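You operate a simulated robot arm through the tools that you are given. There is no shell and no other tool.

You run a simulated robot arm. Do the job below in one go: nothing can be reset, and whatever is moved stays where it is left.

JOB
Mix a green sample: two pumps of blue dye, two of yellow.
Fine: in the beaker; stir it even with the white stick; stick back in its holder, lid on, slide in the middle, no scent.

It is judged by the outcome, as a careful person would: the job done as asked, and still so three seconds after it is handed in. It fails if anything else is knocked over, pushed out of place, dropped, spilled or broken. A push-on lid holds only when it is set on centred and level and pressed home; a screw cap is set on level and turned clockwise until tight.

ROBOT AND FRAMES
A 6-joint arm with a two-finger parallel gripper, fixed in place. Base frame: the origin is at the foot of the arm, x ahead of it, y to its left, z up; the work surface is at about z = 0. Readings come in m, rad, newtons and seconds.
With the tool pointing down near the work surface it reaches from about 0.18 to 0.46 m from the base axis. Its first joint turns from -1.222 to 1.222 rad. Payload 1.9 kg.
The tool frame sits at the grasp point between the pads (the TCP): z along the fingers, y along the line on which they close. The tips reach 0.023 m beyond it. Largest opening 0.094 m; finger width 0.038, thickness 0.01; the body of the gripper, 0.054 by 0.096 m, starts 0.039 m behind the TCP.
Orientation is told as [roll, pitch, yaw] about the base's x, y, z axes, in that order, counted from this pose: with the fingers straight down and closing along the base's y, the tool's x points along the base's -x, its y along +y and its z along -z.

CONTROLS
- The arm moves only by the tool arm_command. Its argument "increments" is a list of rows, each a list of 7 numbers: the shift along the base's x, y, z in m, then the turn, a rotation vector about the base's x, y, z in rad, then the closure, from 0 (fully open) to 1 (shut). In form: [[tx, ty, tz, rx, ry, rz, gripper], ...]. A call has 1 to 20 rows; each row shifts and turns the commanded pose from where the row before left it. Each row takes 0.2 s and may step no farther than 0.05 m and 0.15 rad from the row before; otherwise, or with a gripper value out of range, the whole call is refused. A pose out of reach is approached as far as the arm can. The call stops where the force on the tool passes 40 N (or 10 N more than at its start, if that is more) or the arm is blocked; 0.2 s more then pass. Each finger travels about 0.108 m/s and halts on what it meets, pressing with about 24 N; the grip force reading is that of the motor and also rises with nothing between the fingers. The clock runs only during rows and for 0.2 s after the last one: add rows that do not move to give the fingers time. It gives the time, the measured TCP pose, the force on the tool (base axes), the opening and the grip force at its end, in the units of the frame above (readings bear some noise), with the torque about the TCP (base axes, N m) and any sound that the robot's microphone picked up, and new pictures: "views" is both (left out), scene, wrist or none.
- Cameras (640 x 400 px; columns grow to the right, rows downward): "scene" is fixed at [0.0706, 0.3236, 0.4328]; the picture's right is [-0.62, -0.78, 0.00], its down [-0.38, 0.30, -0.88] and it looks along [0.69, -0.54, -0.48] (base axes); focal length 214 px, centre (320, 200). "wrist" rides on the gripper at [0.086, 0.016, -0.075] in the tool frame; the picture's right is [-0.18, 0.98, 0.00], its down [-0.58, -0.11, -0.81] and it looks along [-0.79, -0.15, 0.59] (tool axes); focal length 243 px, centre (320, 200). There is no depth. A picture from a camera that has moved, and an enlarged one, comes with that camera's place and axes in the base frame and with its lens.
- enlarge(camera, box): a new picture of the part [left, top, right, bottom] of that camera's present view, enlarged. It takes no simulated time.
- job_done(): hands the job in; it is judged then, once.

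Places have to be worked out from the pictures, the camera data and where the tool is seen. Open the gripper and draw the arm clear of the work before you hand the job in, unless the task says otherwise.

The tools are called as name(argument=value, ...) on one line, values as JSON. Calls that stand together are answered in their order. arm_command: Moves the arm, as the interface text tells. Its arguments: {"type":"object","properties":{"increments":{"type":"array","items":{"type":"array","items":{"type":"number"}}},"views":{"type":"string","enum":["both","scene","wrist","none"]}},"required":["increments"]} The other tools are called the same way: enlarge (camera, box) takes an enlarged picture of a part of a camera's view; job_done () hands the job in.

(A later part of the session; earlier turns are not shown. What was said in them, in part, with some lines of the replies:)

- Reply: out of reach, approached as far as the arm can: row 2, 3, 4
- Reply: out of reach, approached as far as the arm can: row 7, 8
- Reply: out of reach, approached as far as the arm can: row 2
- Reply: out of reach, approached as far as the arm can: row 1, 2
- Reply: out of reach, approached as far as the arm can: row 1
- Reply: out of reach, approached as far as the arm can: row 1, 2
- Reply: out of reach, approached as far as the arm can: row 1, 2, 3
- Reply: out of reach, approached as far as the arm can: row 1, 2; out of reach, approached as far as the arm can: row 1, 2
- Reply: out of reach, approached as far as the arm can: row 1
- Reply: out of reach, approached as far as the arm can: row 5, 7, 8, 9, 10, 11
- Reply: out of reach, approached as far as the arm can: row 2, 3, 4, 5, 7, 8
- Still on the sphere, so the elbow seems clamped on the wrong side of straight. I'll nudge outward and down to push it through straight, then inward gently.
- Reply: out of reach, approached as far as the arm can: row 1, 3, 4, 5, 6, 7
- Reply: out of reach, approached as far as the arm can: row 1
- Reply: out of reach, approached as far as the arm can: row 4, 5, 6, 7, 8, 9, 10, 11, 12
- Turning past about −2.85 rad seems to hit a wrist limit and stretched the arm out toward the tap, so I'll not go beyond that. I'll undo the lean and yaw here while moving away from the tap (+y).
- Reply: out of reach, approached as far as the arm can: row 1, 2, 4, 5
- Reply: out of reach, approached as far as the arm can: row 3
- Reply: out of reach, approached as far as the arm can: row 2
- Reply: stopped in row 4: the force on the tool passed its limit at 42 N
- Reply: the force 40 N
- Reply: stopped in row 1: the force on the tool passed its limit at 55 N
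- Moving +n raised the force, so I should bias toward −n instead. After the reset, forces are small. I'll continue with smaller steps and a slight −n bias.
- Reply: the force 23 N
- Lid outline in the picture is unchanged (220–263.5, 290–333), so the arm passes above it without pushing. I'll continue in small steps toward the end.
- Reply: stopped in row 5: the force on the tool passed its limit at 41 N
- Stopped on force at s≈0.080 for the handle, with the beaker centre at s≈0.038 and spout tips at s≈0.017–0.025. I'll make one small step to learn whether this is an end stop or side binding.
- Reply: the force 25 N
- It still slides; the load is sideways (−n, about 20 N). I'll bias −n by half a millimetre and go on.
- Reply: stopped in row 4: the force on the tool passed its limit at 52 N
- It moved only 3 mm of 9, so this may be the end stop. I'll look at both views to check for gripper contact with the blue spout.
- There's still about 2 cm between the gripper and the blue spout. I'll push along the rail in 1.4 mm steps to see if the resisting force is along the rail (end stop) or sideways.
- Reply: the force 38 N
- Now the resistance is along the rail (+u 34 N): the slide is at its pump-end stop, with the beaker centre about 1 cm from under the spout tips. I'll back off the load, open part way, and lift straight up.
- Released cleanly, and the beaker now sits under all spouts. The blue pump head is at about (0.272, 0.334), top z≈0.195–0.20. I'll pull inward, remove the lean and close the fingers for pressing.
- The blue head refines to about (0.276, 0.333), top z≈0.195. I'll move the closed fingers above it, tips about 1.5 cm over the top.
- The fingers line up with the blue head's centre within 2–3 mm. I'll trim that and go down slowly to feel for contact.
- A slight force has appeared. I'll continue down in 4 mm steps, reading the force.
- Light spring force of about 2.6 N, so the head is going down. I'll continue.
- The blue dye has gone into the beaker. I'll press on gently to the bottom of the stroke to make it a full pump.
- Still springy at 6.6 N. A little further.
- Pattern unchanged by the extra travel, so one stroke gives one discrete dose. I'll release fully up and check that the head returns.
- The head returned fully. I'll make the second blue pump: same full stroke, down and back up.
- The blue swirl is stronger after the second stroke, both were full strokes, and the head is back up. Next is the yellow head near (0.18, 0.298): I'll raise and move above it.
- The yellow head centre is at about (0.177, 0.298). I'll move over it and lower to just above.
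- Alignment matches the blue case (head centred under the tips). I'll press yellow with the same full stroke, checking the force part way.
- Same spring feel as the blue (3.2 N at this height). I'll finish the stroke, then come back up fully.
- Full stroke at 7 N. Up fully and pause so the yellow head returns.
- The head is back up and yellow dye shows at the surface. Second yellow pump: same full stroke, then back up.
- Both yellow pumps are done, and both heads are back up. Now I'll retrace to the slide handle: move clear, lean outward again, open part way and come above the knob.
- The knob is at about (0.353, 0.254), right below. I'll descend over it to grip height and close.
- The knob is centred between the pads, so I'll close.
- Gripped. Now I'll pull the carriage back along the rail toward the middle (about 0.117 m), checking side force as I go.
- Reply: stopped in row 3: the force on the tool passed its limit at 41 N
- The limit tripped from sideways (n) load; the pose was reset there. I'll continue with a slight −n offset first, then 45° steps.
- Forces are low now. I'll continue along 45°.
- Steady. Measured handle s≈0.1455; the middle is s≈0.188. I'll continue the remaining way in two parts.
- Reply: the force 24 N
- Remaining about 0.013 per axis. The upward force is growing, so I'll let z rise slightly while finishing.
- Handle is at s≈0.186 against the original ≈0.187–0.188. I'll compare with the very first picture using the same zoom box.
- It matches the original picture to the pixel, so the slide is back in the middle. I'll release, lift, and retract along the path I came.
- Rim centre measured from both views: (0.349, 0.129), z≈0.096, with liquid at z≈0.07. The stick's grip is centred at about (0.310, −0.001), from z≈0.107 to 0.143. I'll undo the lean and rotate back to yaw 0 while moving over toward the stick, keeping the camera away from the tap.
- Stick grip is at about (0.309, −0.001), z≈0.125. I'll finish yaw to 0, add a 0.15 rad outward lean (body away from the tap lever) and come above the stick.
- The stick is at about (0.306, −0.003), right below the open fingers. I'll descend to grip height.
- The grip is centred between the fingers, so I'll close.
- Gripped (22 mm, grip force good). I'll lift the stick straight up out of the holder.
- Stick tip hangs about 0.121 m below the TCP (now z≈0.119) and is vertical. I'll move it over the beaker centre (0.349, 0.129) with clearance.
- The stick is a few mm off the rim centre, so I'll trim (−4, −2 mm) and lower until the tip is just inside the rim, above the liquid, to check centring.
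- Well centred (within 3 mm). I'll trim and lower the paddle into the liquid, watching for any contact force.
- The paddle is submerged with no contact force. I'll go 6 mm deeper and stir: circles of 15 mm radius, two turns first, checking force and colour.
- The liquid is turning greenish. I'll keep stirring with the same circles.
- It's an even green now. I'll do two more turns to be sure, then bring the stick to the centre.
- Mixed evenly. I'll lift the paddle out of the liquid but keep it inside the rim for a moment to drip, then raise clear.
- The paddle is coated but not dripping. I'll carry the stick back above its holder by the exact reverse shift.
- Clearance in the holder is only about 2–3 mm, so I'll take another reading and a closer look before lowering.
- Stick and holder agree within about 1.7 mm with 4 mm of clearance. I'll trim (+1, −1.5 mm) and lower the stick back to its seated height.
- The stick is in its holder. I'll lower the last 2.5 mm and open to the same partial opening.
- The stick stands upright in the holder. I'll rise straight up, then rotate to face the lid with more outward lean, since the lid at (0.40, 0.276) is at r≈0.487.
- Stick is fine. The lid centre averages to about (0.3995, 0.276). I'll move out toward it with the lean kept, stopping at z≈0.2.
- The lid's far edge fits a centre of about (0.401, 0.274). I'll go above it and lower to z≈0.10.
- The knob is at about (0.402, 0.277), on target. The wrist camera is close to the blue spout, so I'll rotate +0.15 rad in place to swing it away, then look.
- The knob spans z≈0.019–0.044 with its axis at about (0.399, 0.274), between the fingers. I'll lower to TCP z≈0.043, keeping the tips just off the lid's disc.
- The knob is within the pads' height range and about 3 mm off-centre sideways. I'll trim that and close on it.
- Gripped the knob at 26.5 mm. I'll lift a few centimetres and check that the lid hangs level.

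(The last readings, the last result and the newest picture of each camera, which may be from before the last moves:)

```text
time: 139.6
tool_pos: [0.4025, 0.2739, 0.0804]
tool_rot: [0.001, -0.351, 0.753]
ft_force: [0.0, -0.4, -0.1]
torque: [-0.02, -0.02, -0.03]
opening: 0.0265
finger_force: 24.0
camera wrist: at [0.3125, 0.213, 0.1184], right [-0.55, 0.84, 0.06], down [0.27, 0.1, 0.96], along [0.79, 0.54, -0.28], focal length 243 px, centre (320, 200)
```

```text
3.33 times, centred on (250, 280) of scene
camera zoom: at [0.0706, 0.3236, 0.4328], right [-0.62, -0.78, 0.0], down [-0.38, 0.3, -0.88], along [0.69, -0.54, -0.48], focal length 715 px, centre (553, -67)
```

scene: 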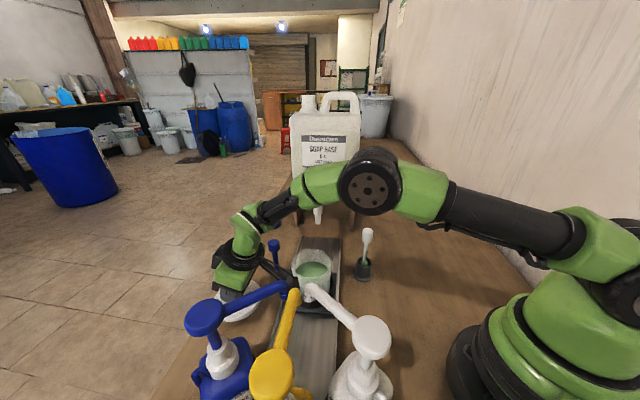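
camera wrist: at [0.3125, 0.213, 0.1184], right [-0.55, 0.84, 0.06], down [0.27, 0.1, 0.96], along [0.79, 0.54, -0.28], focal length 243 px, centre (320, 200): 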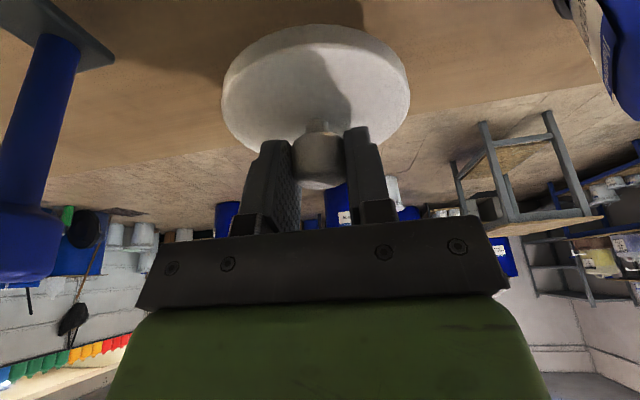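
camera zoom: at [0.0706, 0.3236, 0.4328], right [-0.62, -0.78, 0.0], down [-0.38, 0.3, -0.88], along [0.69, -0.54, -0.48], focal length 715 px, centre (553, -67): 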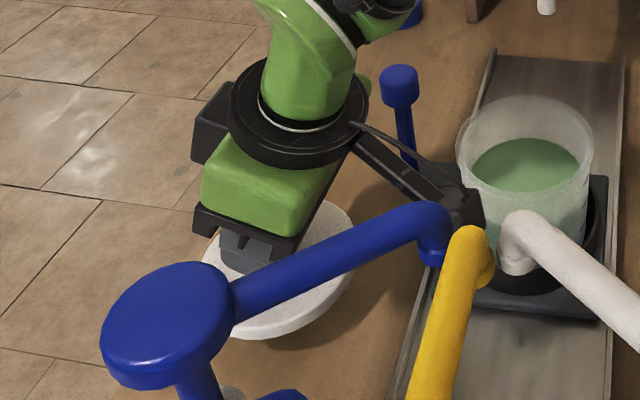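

The lid lifted with exactly the same pose in the wrist view, so it's level. Before going to the beaker I'll measure its rim as precisely as I can in the scene view.

enlarge(camera="scene", box=[280, 235, 344, 275])

enlarge(camera="scene", box=[210, 270, 290, 330])

```text
10.00 times, centred on (312, 255) of scene
camera zoom: at [0.0706, 0.3236, 0.4328], right [-0.62, -0.78, 0.0], down [-0.38, 0.3, -0.88], along [0.69, -0.54, -0.48], focal length 2145 px, centre (400, -350)
```

zoom: 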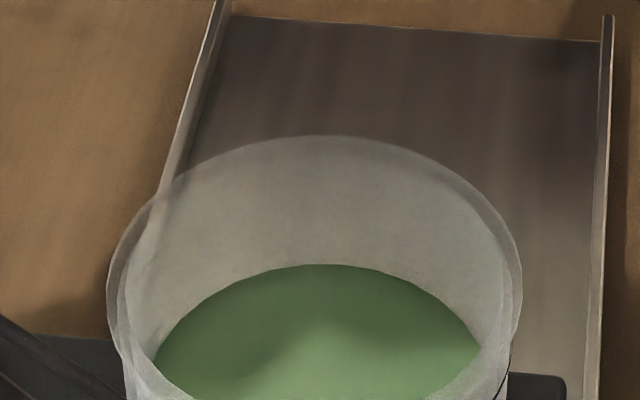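

```text
6.67 times, centred on (250, 300) of scene
camera zoom: at [0.0706, 0.3236, 0.4328], right [-0.62, -0.78, 0.0], down [-0.38, 0.3, -0.88], along [0.69, -0.54, -0.48], focal length 1430 px, centre (787, -467)
```

zoom: 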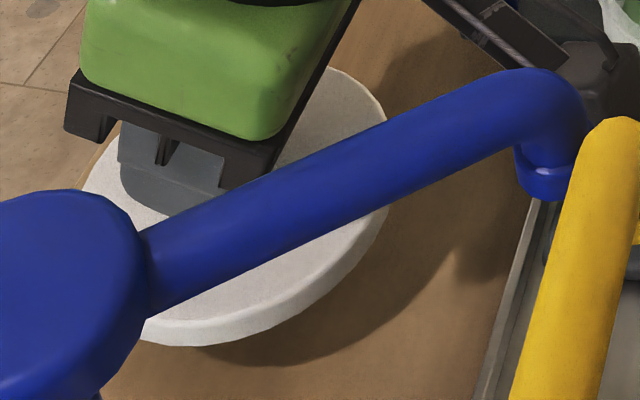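

The rim's outer edge is clear in view. I'll raise the lid well above the handle and beaker, then carry it to above the beaker.

arm_command(increments=[[0, 0, 0.025, 0, 0, 0, 1], [0, 0, 0.03, 0, 0, 0, 1], [0, 0, 0.03, 0, 0, 0, 1], [0, 0, 0.025, 0, 0, 0, 1], [-0.0087, -0.0241, 0, 0, 0, 0, 1], [-0.0087, -0.0241, 0, 0, 0, 0, 1], [-0.0087, -0.0241, 0, 0, 0, 0, 1], [-0.0087, -0.0241, 0, 0, 0, 0, 1], [-0.0087, -0.0241, 0, 0, 0, 0, 1], [-0.0087, -0.0241, 0, 0, 0, 0, 1], [0, 0, 0, 0, 0, 0, 1]], views="both")

enlarge(camera="scene", box=[260, 190, 380, 290])

enlarge(camera="wrist", box=[180, 0, 460, 200])

```text
time: 142.0
tool_pos: [0.3492, 0.1301, 0.1899]
tool_rot: [0.002, -0.35, 0.755]
ft_force: [-0.2, 0.5, -0.3]
torque: [0.0, -0.02, 0.02]
opening: 0.0263
finger_force: 24.2
camera wrist: at [0.2603, 0.0691, 0.2284], right [-0.55, 0.84, 0.06], down [0.27, 0.1, 0.96], along [0.79, 0.54, -0.28], focal length 243 px, centre (320, 200)
```

scene: 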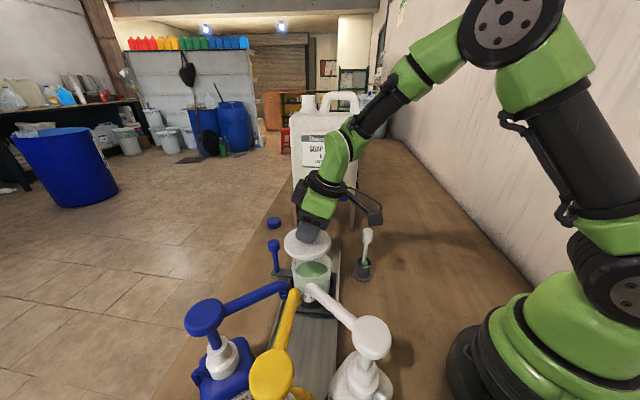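
wrist: 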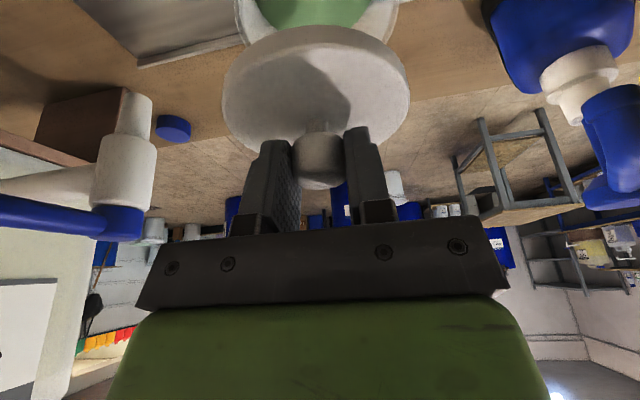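

```text
4.00 times, centred on (320, 240) of scene
camera zoom: at [0.0706, 0.3236, 0.4328], right [-0.62, -0.78, 0.0], down [-0.38, 0.3, -0.88], along [0.69, -0.54, -0.48], focal length 858 px, centre (320, 40)
```

zoom: 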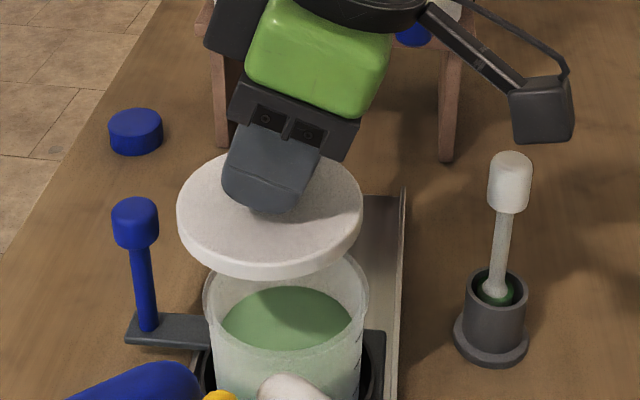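

```text
2.00 times, centred on (320, 100) of wrist
camera zoom: at [0.2603, 0.0691, 0.2284], right [-0.55, 0.84, 0.06], down [0.27, 0.1, 0.96], along [0.79, 0.54, -0.28], focal length 485 px, centre (320, 400)
```

zoom: 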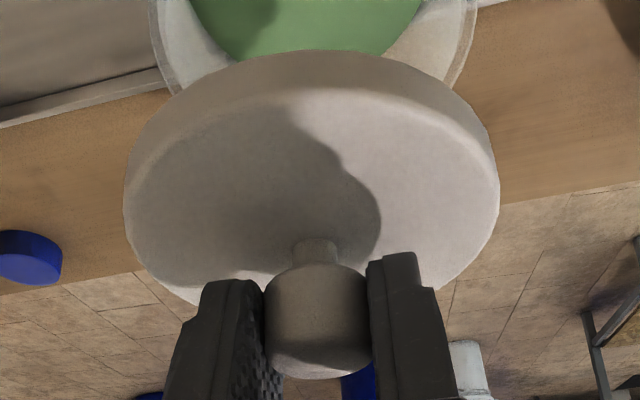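

Comparing lid and rim in both views, the lid sits about 7–8 mm off (it needs about −8 mm x, −2 mm y). I'll shift that much and lower to about 1 cm above the rim for a finer comparison.

arm_command(increments=[[-0.0035, -0.001, -0.01, 0, 0, 0, 1], [-0.0035, -0.001, -0.015, 0, 0, 0, 1], [0, 0, -0.012, 0, 0, 0, 1], [0, 0, 0, 0, 0, 0, 1]], views="both")

enlarge(camera="scene", box=[272, 225, 352, 285])

enlarge(camera="wrist", box=[200, 0, 440, 110])

```text
time: 143.0
tool_pos: [0.3432, 0.1269, 0.15]
tool_rot: [0.0, -0.35, 0.754]
ft_force: [-0.2, -0.4, -0.3]
torque: [0.01, -0.03, -0.04]
opening: 0.0262
finger_force: 24.4
camera wrist: at [0.2529, 0.0666, 0.1903], right [-0.55, 0.84, 0.06], down [0.27, 0.1, 0.96], along [0.79, 0.54, -0.28], focal length 243 px, centre (320, 200)
```

scene: 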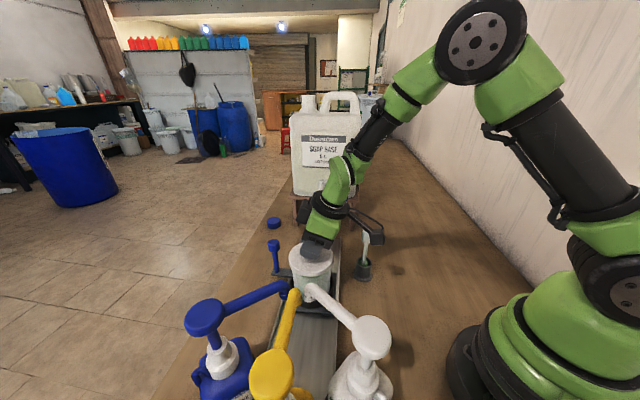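
wrist: 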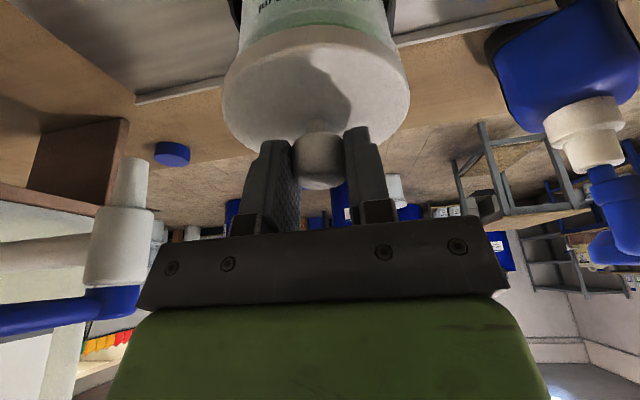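

```text
6.67 times, centred on (312, 255) of scene
camera zoom: at [0.0706, 0.3236, 0.4328], right [-0.62, -0.78, 0.0], down [-0.38, 0.3, -0.88], along [0.69, -0.54, -0.48], focal length 1430 px, centre (373, -167)
```

zoom: 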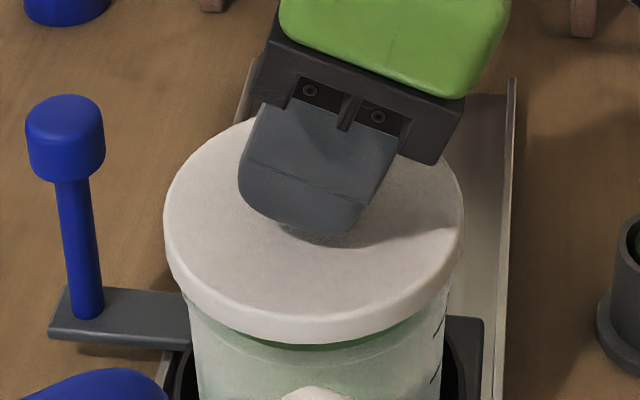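

```text
2.67 times, centred on (320, 55) of wrist
camera zoom: at [0.2529, 0.0666, 0.1903], right [-0.55, 0.84, 0.06], down [0.27, 0.1, 0.96], along [0.79, 0.54, -0.28], focal length 647 px, centre (320, 587)
```

zoom: 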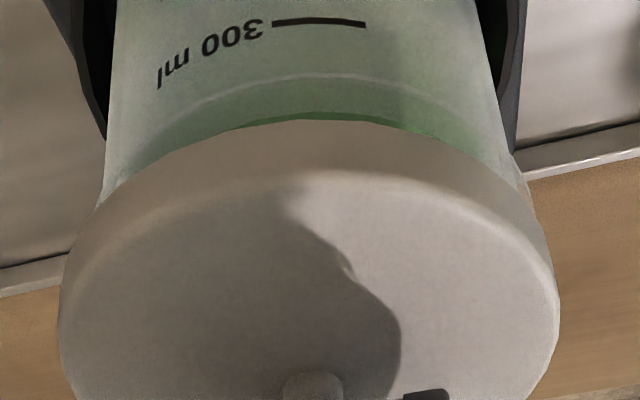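

Both views now put the lid within about 1 mm of the rim centre, roughly 1 cm above it and level. I'll lower slowly, watching forces.

arm_command(increments=[[0, 0, -0.003, 0, 0, 0, 1], [0, 0, -0.003, 0, 0, 0, 1], [0, 0, -0.002, 0, 0, 0, 1]], views="both")

enlarge(camera="scene", box=[272, 225, 352, 285])

enlarge(camera="wrist", box=[200, 0, 440, 110])

```text
time: 143.8
tool_pos: [0.3427, 0.1272, 0.144]
tool_rot: [0.0, -0.351, 0.755]
ft_force: [-0.2, 0.0, -0.5]
torque: [0.0, -0.02, 0.0]
opening: 0.0264
finger_force: 23.8
camera wrist: at [0.2534, 0.067, 0.1825], right [-0.55, 0.84, 0.06], down [0.27, 0.1, 0.96], along [0.79, 0.54, -0.28], focal length 243 px, centre (320, 200)
```

scene: 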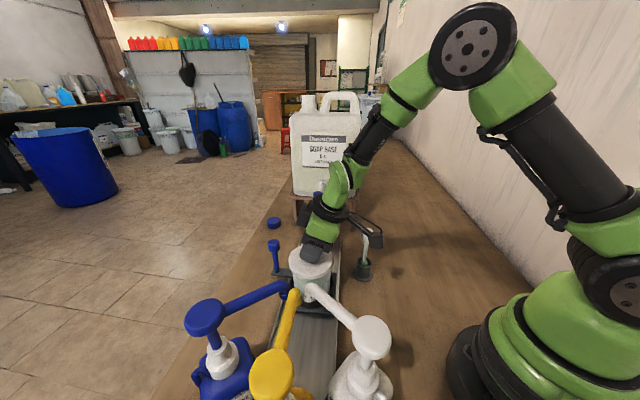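
wrist: 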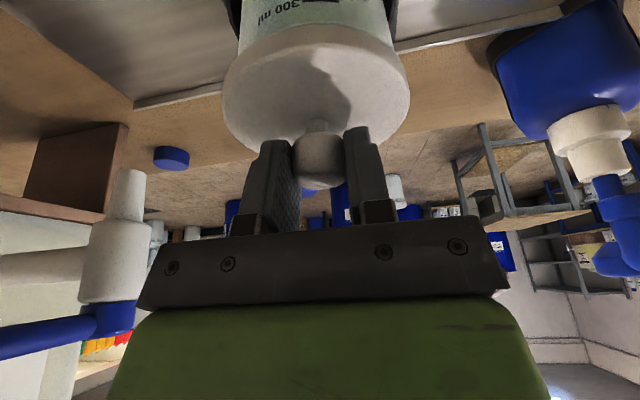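

```text
6.67 times, centred on (312, 255) of scene
camera zoom: at [0.0706, 0.3236, 0.4328], right [-0.62, -0.78, 0.0], down [-0.38, 0.3, -0.88], along [0.69, -0.54, -0.48], focal length 1430 px, centre (373, -167)
```

zoom: 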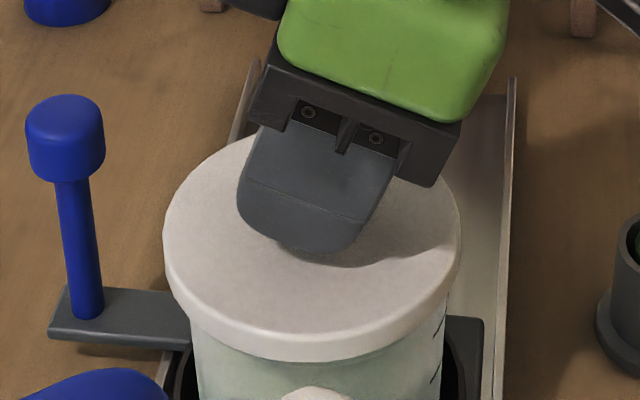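

```text
2.67 times, centred on (320, 55) of wrist
camera zoom: at [0.2534, 0.067, 0.1825], right [-0.55, 0.84, 0.06], down [0.27, 0.1, 0.96], along [0.79, 0.54, -0.28], focal length 647 px, centre (320, 587)
```

zoom: 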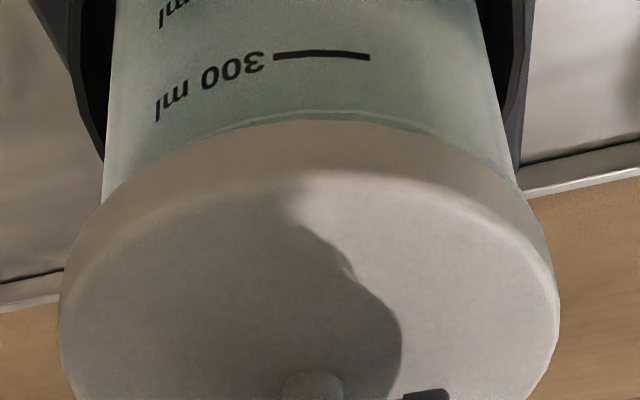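

Edges of lid and rim now nearly coincide; the side views suggest a 1 mm trim. I'll apply it and keep lowering in small steps to feel contact.

arm_command(increments=[[-0.0007, -0.0009, -0.002, 0, 0, 0, 1], [0, 0, -0.002, 0, 0, 0, 1]], views="none")

arm_command(increments=[[0, 0, -0.002, 0, 0, 0, 1], [0, 0, -0.002, 0, 0, 0, 1]], views="both")

enlarge(camera="scene", box=[272, 225, 352, 285])

enlarge(camera="wrist", box=[200, 0, 440, 110])

```text
time: 144.4
tool_pos: [0.3427, 0.1265, 0.1399]
tool_rot: [-0.001, -0.351, 0.752]
ft_force: [-1.0, 0.9, 14.6]
torque: [-0.05, 0.69, -0.03]
opening: 0.027
finger_force: 24.4
```

```text
time: 145.0
tool_pos: [0.3449, 0.1277, 0.1367]
tool_rot: [-0.003, -0.357, 0.754]
ft_force: [4.9, 2.6, 24.2]
torque: [0.12, 0.37, -0.06]
opening: 0.0269
finger_force: 23.5
camera wrist: at [0.2534, 0.066, 0.176], right [-0.55, 0.84, 0.06], down [0.27, 0.1, 0.96], along [0.79, 0.54, -0.28], focal length 243 px, centre (320, 200)
```

scene: 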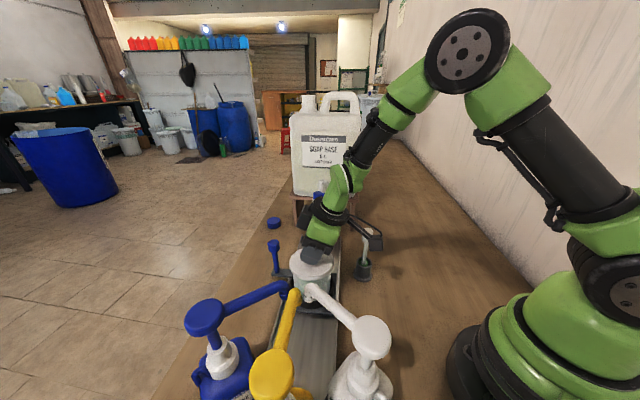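
wrist: 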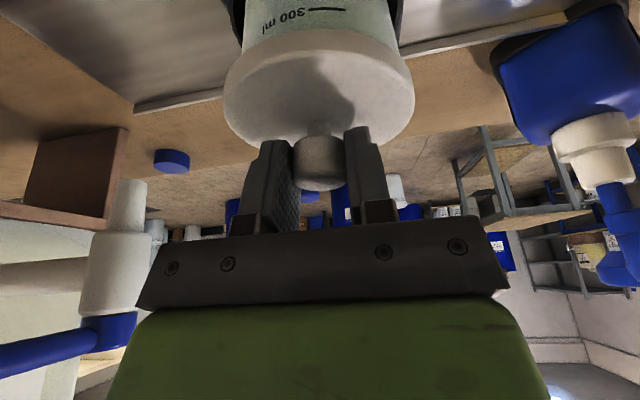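

```text
6.67 times, centred on (312, 255) of scene
camera zoom: at [0.0705, 0.3236, 0.4328], right [-0.62, -0.78, 0.0], down [-0.38, 0.3, -0.88], along [0.69, -0.54, -0.48], focal length 1430 px, centre (373, -167)
```

zoom: 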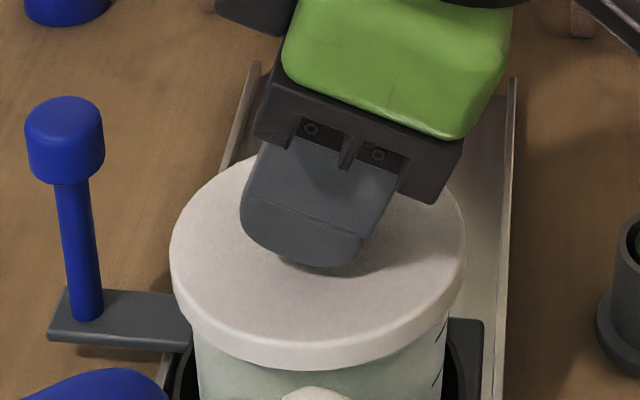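

```text
2.67 times, centred on (320, 55) of wrist
camera zoom: at [0.2534, 0.066, 0.176], right [-0.55, 0.84, 0.06], down [0.27, 0.1, 0.96], along [0.79, 0.54, -0.28], focal length 647 px, centre (320, 587)
```

zoom: 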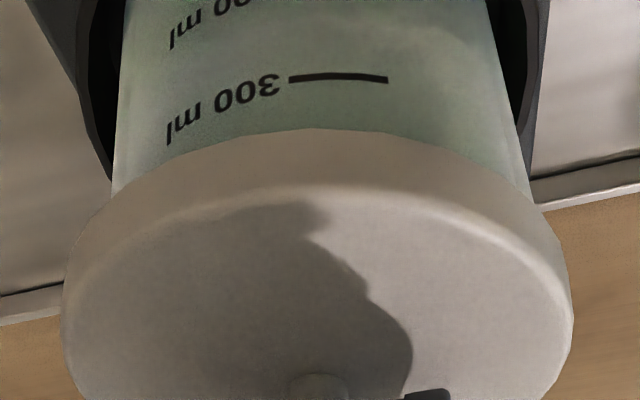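

Contact at about 24 N; the lid seems to rest on the rim top and slid a little in the grip. I'll ease off slightly and inspect how it sits.

arm_command(increments=[[0, 0, 0.002, 0, 0, 0, 1], [0, 0, 0.001, 0, 0, 0, 1]], views="both")

enlarge(camera="scene", box=[285, 240, 341, 290])

enlarge(camera="wrist", box=[210, 0, 420, 80])

```text
time: 145.6
tool_pos: [0.3411, 0.1263, 0.1368]
tool_rot: [0.003, -0.347, 0.753]
ft_force: [0.6, 0.0, 0.1]
torque: [-0.02, -0.05, -0.04]
opening: 0.0268
finger_force: 23.9
camera wrist: at [0.2519, 0.0655, 0.1777], right [-0.55, 0.84, 0.06], down [0.27, 0.11, 0.96], along [0.79, 0.54, -0.29], focal length 243 px, centre (320, 200)
```

scene: 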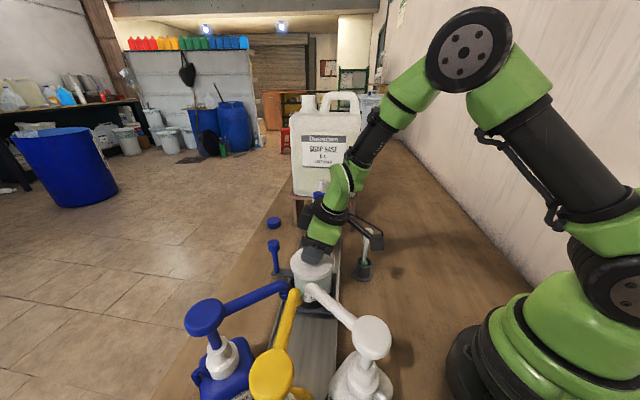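
wrist: 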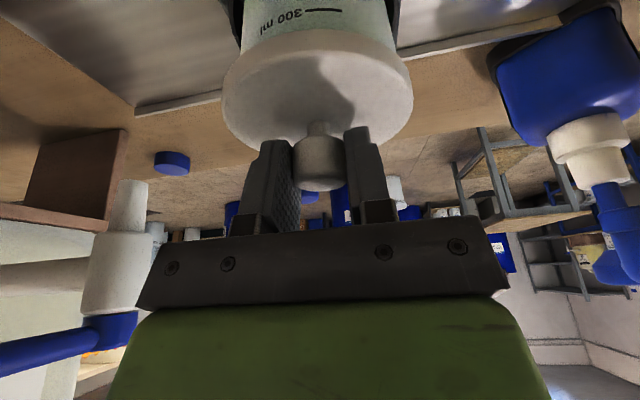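

```text
8.00 times, centred on (313, 265) of scene
camera zoom: at [0.0706, 0.3236, 0.4328], right [-0.62, -0.78, 0.0], down [-0.38, 0.3, -0.88], along [0.69, -0.54, -0.48], focal length 1716 px, centre (376, -320)
```

zoom: 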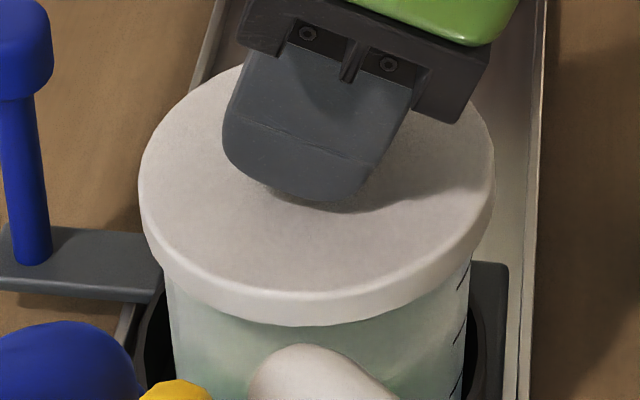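

```text
3.05 times, centred on (315, 40) of wrist
camera zoom: at [0.2519, 0.0655, 0.1777], right [-0.55, 0.84, 0.06], down [0.27, 0.11, 0.96], along [0.79, 0.54, -0.29], focal length 739 px, centre (335, 688)
```

zoom: 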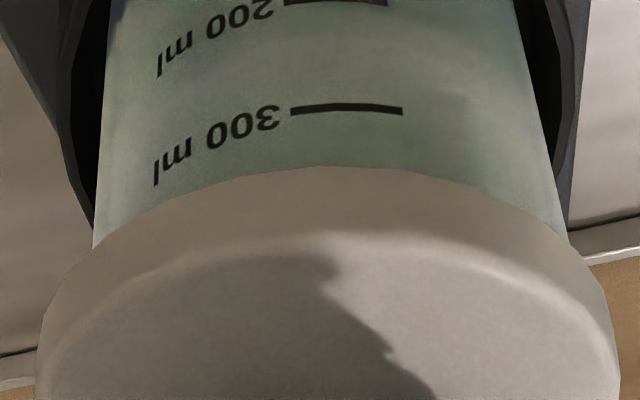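

The lid now looks level and centred on the beaker in both views (within 0.5 mm), resting at the rim but not pressed home. I'll open gently, leave it resting, and rise straight up.

arm_command(increments=[[0, 0, 0, 0, 0, 0, 0.66], [0, 0, 0, 0, 0, 0, 0.6], [0, 0, 0, 0, 0, 0, 0.5], [0, 0, 0, 0, 0, 0, 0.45], [0, 0, 0, 0, 0, 0, 0.45]], views="both")

enlarge(camera="scene", box=[285, 240, 341, 290])

enlarge(camera="wrist", box=[200, 0, 440, 200])

```text
time: 146.8
tool_pos: [0.3412, 0.1255, 0.1394]
tool_rot: [-0.001, -0.351, 0.752]
ft_force: [-0.2, 0.5, -0.4]
torque: [0.01, -0.02, 0.01]
opening: 0.0519
finger_force: 0.0
camera wrist: at [0.2526, 0.0657, 0.1782], right [-0.55, 0.84, 0.06], down [0.27, 0.1, 0.96], along [0.79, 0.54, -0.28], focal length 243 px, centre (320, 200)
```

scene: 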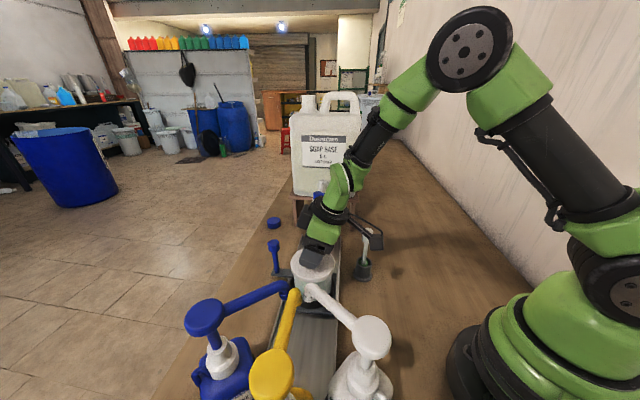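
wrist: 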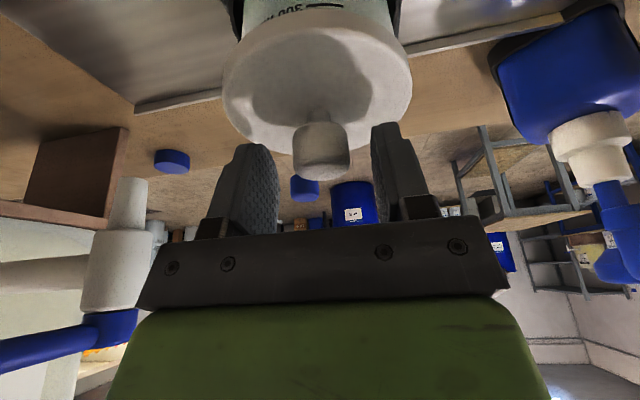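

```text
8.00 times, centred on (313, 265) of scene
camera zoom: at [0.0706, 0.3236, 0.4328], right [-0.62, -0.78, 0.0], down [-0.38, 0.3, -0.88], along [0.69, -0.54, -0.48], focal length 1716 px, centre (376, -320)
```

zoom: 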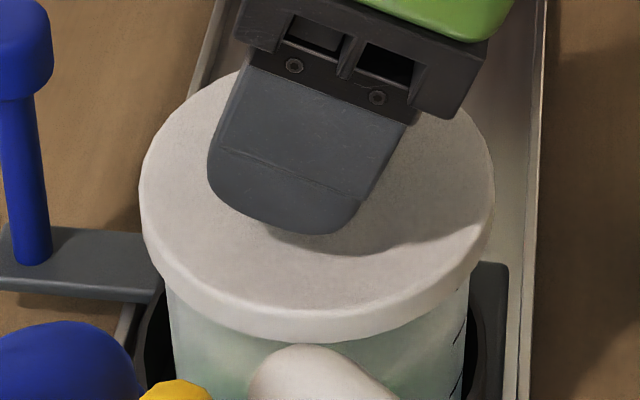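

```text
2.00 times, centred on (320, 100) of wrist
camera zoom: at [0.2526, 0.0657, 0.1782], right [-0.55, 0.84, 0.06], down [0.27, 0.1, 0.96], along [0.79, 0.54, -0.28], focal length 485 px, centre (320, 400)
```

zoom: 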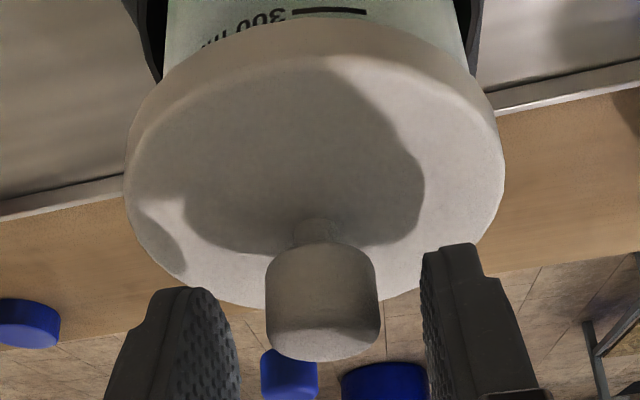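

On release the lid settled about 5–6 mm down over the rim, level and centred. I'll rise straight up clear of the knob, then come vertical with closed fingers to press it home.

arm_command(increments=[[0, 0, 0.01, 0, 0, 0, 0.45], [0, 0, 0.02, 0, 0, 0, 0.45], [0, 0, 0.03, 0, 0, 0, 0.45], [0, 0, 0.03, 0, 0, 0, 0.45], [0, 0, 0.01, -0.0684, 0.0729, 0, 0.45], [0, 0, 0, -0.0684, 0.0729, 0, 0.7], [0, 0, 0, -0.0684, 0.0729, 0, 1], [0, 0, 0, -0.0342, 0.0365, 0, 1], [0, 0, 0, 0, 0, 0, 1]], views="both")

enlarge(camera="scene", box=[265, 220, 361, 290])

```text
time: 148.8
tool_pos: [0.3426, 0.1261, 0.2381]
tool_rot: [0.001, 0.001, 0.754]
ft_force: [-0.5, -0.5, -0.4]
torque: [0.01, -0.06, 0.0]
opening: 0.0
finger_force: 23.9
camera wrist: at [0.2672, 0.0799, 0.3125], right [-0.54, 0.84, 0.0], down [0.5, 0.32, 0.81], along [0.68, 0.43, -0.59], focal length 243 px, centre (320, 200)
```

scene: 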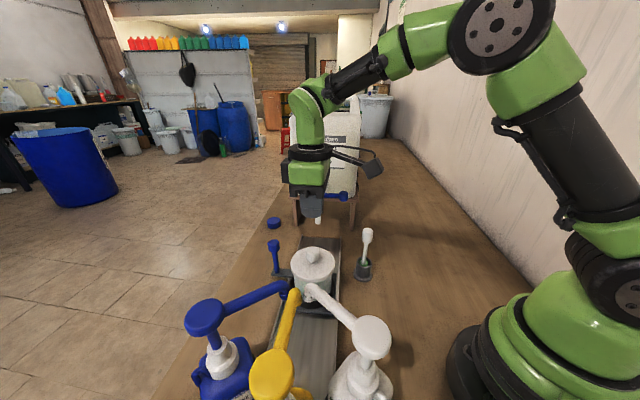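
wrist: 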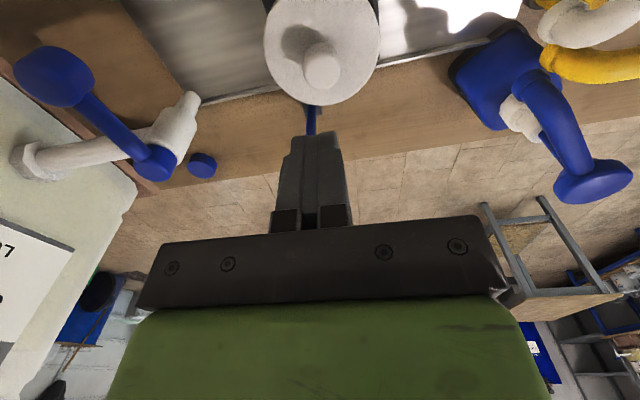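

```text
5.71 times, centred on (313, 255) of scene
camera zoom: at [0.0706, 0.3236, 0.4328], right [-0.62, -0.78, 0.0], down [-0.38, 0.3, -0.88], along [0.69, -0.54, -0.48], focal length 1226 px, centre (360, -114)
```

zoom: 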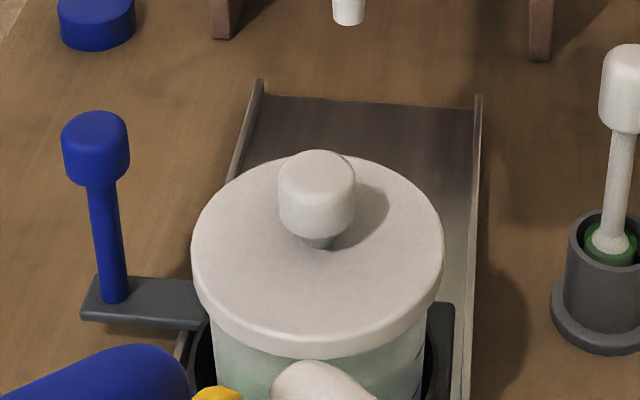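

Lid is level with the knob at about (0.343, 0.128), and its top is near z≈0.134. I'll lower the closed, vertical fingers to just above the knob and check alignment.

arm_command(increments=[[0.001, 0.0018, -0.02, 0, 0, 0, 1], [0, 0, -0.025, 0, 0, 0, 1], [0, 0, -0.02, 0, 0, 0, 1], [0, 0, 0, 0, 0, 0, 1]], views="both")

enlarge(camera="scene", box=[265, 220, 361, 290])

enlarge(camera="wrist", box=[220, 0, 420, 200])

```text
time: 149.8
tool_pos: [0.3414, 0.1268, 0.1734]
tool_rot: [-0.001, -0.001, 0.754]
ft_force: [0.7, 0.2, 0.1]
torque: [0.0, -0.01, -0.02]
opening: 0.0
finger_force: 24.1
camera wrist: at [0.2675, 0.081, 0.2471], right [-0.54, 0.84, 0.0], down [0.5, 0.32, 0.81], along [0.68, 0.43, -0.59], focal length 243 px, centre (320, 200)
```

scene: 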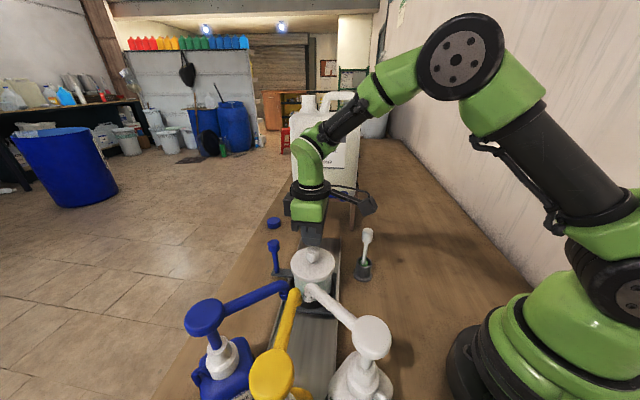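
wrist: 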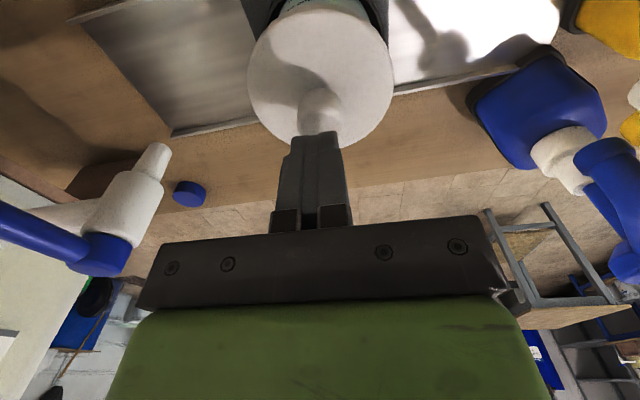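

```text
5.71 times, centred on (313, 255) of scene
camera zoom: at [0.0706, 0.3236, 0.4328], right [-0.62, -0.78, 0.0], down [-0.38, 0.3, -0.88], along [0.69, -0.54, -0.48], focal length 1226 px, centre (360, -114)
```

zoom: 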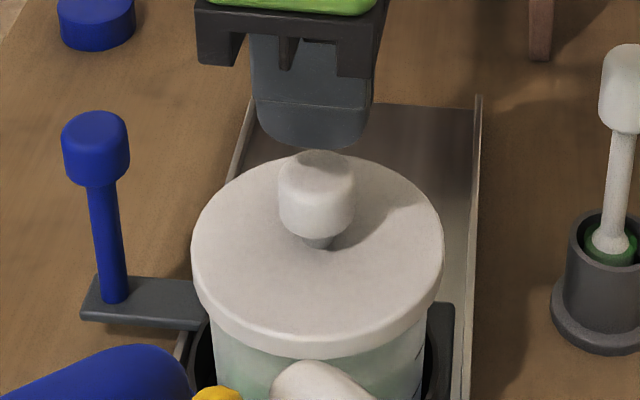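

```text
2.00 times, centred on (320, 100) of wrist
camera zoom: at [0.2675, 0.081, 0.2471], right [-0.54, 0.84, 0.0], down [0.5, 0.32, 0.81], along [0.68, 0.43, -0.59], focal length 485 px, centre (320, 400)
```

zoom: 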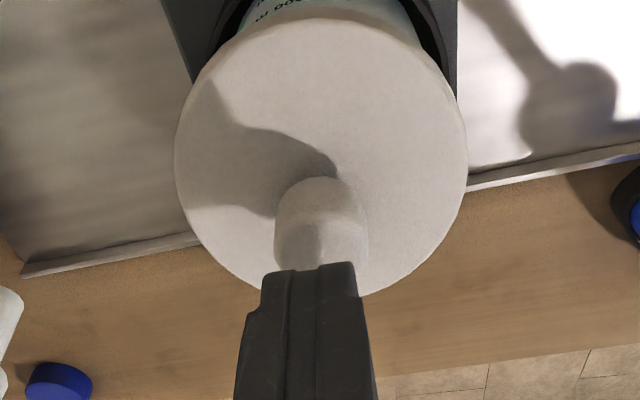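

Fingers line up with the knob top in both views. I'll press down gradually, reading the force.

arm_command(increments=[[0, 0, -0.006, 0, 0, 0, 1], [0, 0, -0.005, 0, 0, 0, 1], [0, 0, -0.003, 0, 0, 0, 1], [0, 0, -0.002, 0, 0, 0, 1]], views="none")

```text
time: 150.8
tool_pos: [0.3433, 0.128, 0.1569]
tool_rot: [-0.001, -0.003, 0.752]
ft_force: [-0.2, 0.1, 0.4]
torque: [0.02, 0.0, 0.01]
opening: 0.0
finger_force: 24.2
```

No contact yet at TCP 0.157. I'll continue in 2 mm steps.

arm_command(increments=[[0, 0, -0.002, 0, 0, 0, 1], [0, 0, -0.002, 0, 0, 0, 1]], views="none")

arm_command(increments=[[0, 0, -0.002, 0, 0, 0, 1]], views="both")

enlarge(camera="scene", box=[265, 220, 361, 290])

```text
time: 151.5
tool_pos: [0.3437, 0.1277, 0.1559]
tool_rot: [-0.001, -0.004, 0.752]
ft_force: [-3.6, -2.6, 11.6]
torque: [-0.11, 0.18, -0.01]
opening: 0.0001
finger_force: 23.5
heard: snap
stopped in row 2: the force on the tool passed its limit at 42 N (the readings are from after the stop); the commanded pose is now the measured one
```

```text
time: 152.0
tool_pos: [0.3424, 0.1278, 0.1552]
tool_rot: [-0.002, -0.008, 0.752]
ft_force: [-4.6, -2.1, 12.1]
torque: [-0.11, 0.22, -0.03]
opening: 0.0
finger_force: 23.9
stopped in row 1: the force on the tool passed its limit at 44 N (the readings are from after the stop); the commanded pose is now the measured one
camera wrist: at [0.2684, 0.0809, 0.2292], right [-0.54, 0.84, 0.0], down [0.49, 0.31, 0.81], along [0.69, 0.43, -0.58], focal length 243 px, centre (320, 200)
```

scene: 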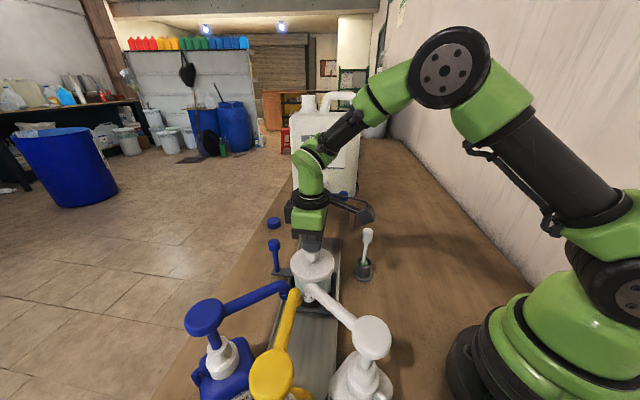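
wrist: 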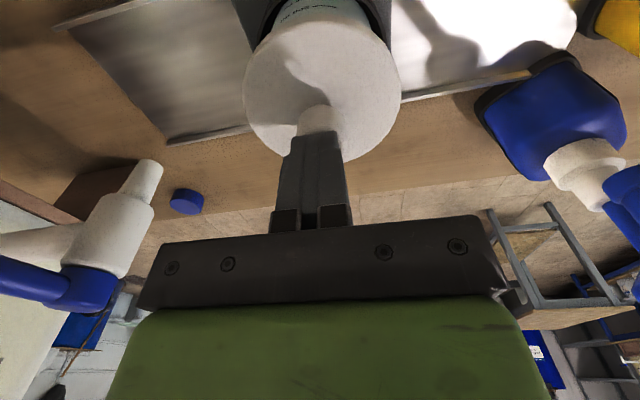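

```text
5.71 times, centred on (313, 255) of scene
camera zoom: at [0.0705, 0.3236, 0.4328], right [-0.62, -0.78, 0.0], down [-0.38, 0.3, -0.88], along [0.69, -0.54, -0.48], focal length 1226 px, centre (360, -114)
```

zoom: 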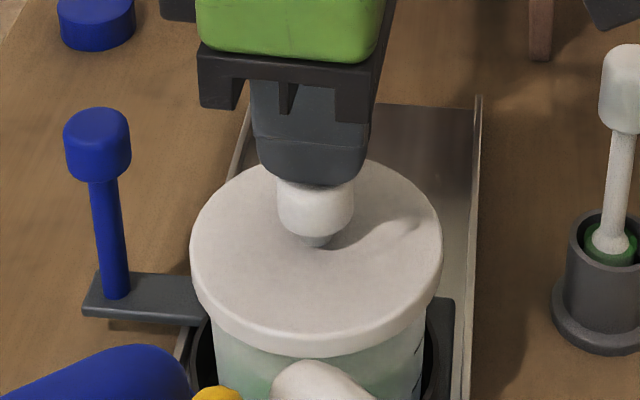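

Heard the snap: the lid is home. I'll lift off the knob and re-inspect lid, slide and stick.

arm_command(increments=[[0, 0, 0.005, 0, 0, 0, 1], [0, 0, 0.015, 0, 0, 0, 1], [0, 0, 0.03, 0, 0, 0, 1], [0, 0, 0.03, 0, 0, 0, 1], [-0.02, -0.02, 0.02, 0, 0, 0, 1], [-0.03, -0.03, 0.02, 0, 0, 0, 1], [-0.03, -0.03, 0, 0, 0, 0, 1], [0, 0, 0, 0, 0, 0, 1]], views="both")

enlarge(camera="scene", box=[265, 220, 361, 290])

enlarge(camera="scene", box=[240, 200, 400, 300])

enlarge(camera="wrist", box=[180, 0, 460, 200])

```text
time: 153.8
tool_pos: [0.2628, 0.05, 0.2759]
tool_rot: [-0.004, -0.009, 0.75]
ft_force: [0.1, 0.3, -0.8]
torque: [-0.02, 0.0, -0.03]
opening: 0.0
finger_force: 23.3
camera wrist: at [0.1879, 0.0023, 0.3487], right [-0.54, 0.84, 0.0], down [0.49, 0.31, 0.81], along [0.69, 0.43, -0.58], focal length 243 px, centre (320, 200)
```

scene: 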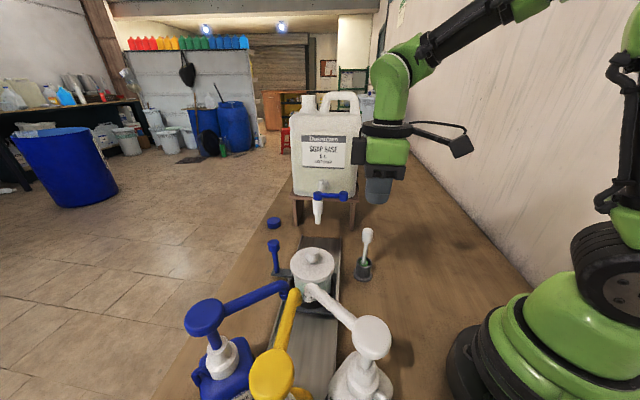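
wrist: 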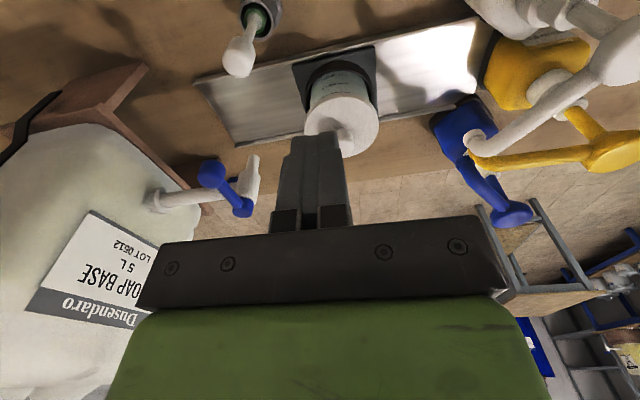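

```text
5.71 times, centred on (313, 255) of scene
camera zoom: at [0.0706, 0.3236, 0.4328], right [-0.62, -0.78, 0.0], down [-0.38, 0.3, -0.88], along [0.69, -0.54, -0.48], focal length 1226 px, centre (360, -114)
```

zoom: 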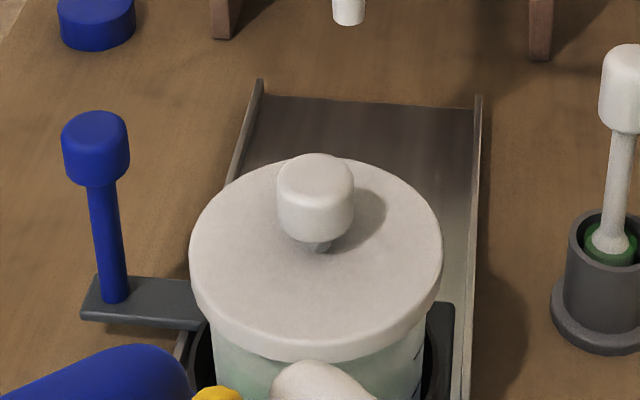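

```text
4.00 times, centred on (320, 250) of scene
camera zoom: at [0.0706, 0.3236, 0.4328], right [-0.62, -0.78, 0.0], down [-0.38, 0.3, -0.88], along [0.69, -0.54, -0.48], focal length 858 px, centre (320, 0)
```

zoom: 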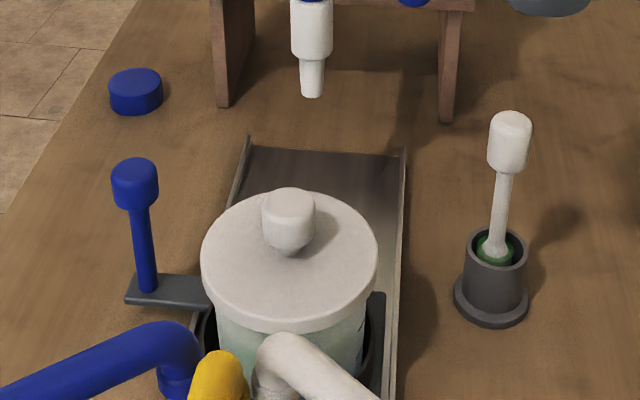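

```text
2.00 times, centred on (320, 100) of wrist
camera zoom: at [0.1879, 0.0023, 0.3487], right [-0.54, 0.84, 0.0], down [0.49, 0.31, 0.81], along [0.69, 0.43, -0.58], focal length 485 px, centre (320, 400)
```

zoom: 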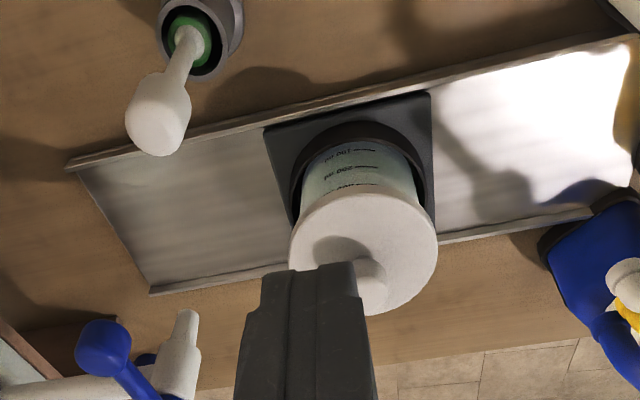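

Lid is on and level, the handle and slide are in the same pixels as at the start, and the stick is in its holder. I'll open the gripper and withdraw up and away, then do a last inspection.

arm_command(increments=[[-0.02, -0.02, 0.03, 0, 0, 0, 1], [-0.02, -0.03, 0.03, 0, 0, -0.1, 0.7], [-0.02, -0.03, 0.03, 0, 0, -0.15, 0.4], [0, -0.03, 0.03, 0, 0, -0.15, 0], [0, -0.02, 0.02, 0, 0, -0.15, 0], [0, 0, 0, 0, 0, -0.1, 0], [0, 0, 0, 0, 0, 0, 0]], views="both")

enlarge(camera="scene", box=[180, 200, 420, 400])

enlarge(camera="scene", box=[280, 240, 344, 290])

enlarge(camera="wrist", box=[240, 0, 560, 200])

```text
time: 155.4
tool_pos: [0.2034, -0.0807, 0.4139]
tool_rot: [-0.003, -0.008, 0.1]
ft_force: [0.8, -0.2, -0.7]
torque: [-0.01, -0.01, -0.02]
opening: 0.094
finger_force: 0.1
camera wrist: at [0.1143, -0.0725, 0.4876], right [0.09, 1.0, 0.0], down [0.58, -0.05, 0.81], along [0.81, -0.07, -0.58], focal length 243 px, centre (320, 200)
```

scene: 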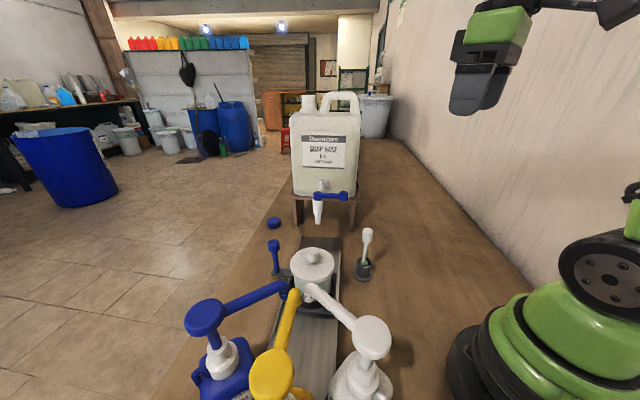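
wrist: 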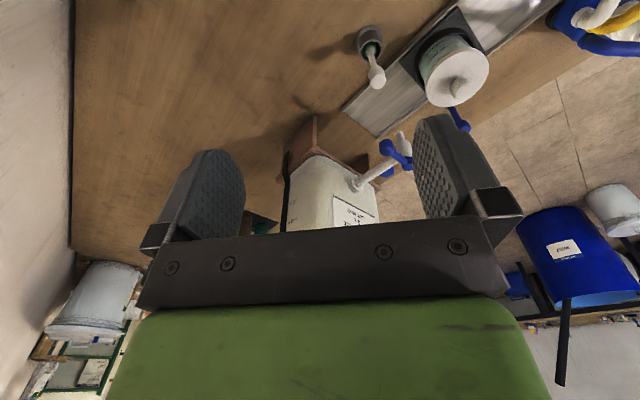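

```text
2.00 times, centred on (300, 300) of scene
camera zoom: at [0.0706, 0.3236, 0.4328], right [-0.62, -0.78, 0.0], down [-0.38, 0.3, -0.88], along [0.69, -0.54, -0.48], focal length 429 px, centre (360, 0)
```

zoom: 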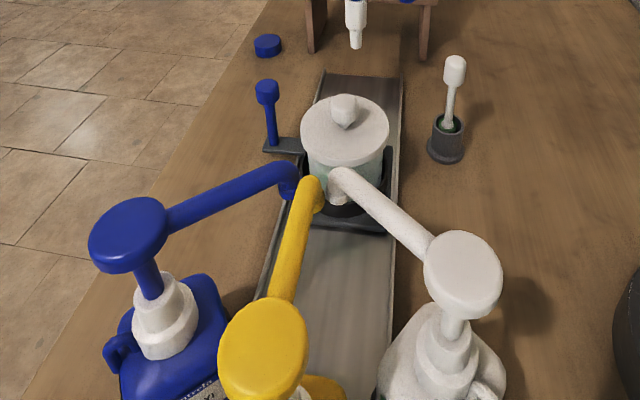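

```text
8.00 times, centred on (312, 265) of scene
camera zoom: at [0.0706, 0.3236, 0.4328], right [-0.62, -0.78, 0.0], down [-0.38, 0.3, -0.88], along [0.69, -0.54, -0.48], focal length 1716 px, centre (384, -320)
```

zoom: 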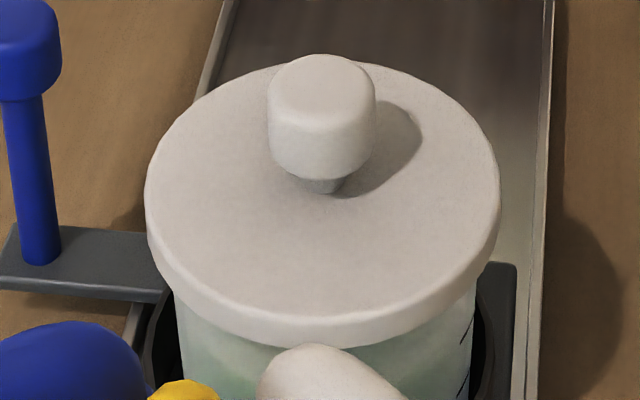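

```text
2.00 times, centred on (400, 100) of wrist
camera zoom: at [0.1143, -0.0725, 0.4876], right [0.09, 1.0, 0.0], down [0.58, -0.05, 0.81], along [0.81, -0.07, -0.58], focal length 485 px, centre (160, 400)
```

zoom: 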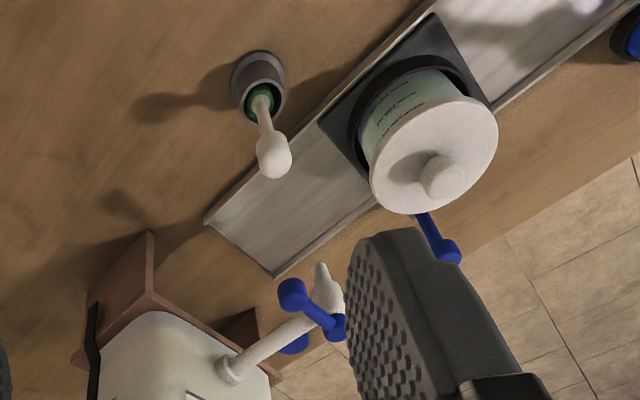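

All checks pass: even green sample with the lid snapped on and level, the stick upright in its holder and the slide at its middle position. The pump heads are up, the scent pump was never touched, and the arm is clear with the gripper open. I'm handing in.

job_done()

```text
The job is handed in.
```

The green sample is mixed and I've handed the job in. I gave it two full pumps of blue and two of yellow, and never touched the scent pump.

- **Mixing:** I stirred with the white stick until the colour was an even green.
- **Stick:** it is back upright in its holder, with some green still on the paddle.
- **Lid:** it is level on the beaker, and I heard it snap when I pressed it down.
- **Slide:** it is back where it started. I took that as the middle because it sits halfway between the tap and the pump spouts. By my measurements it is about 14 mm off the rail's own centre, towards the pumps.

- **Second blue pump:** I couldn't clearly see this dose land. The dye pattern changed only slightly, so I'm relying on it being the same full stroke as the first.
- **Beaker shift:** the beaker moved about 3 mm in its ring when the lid first touched it. I saw no spill.

I saw nothing else knocked or moved, and the arm is clear with the gripper open.
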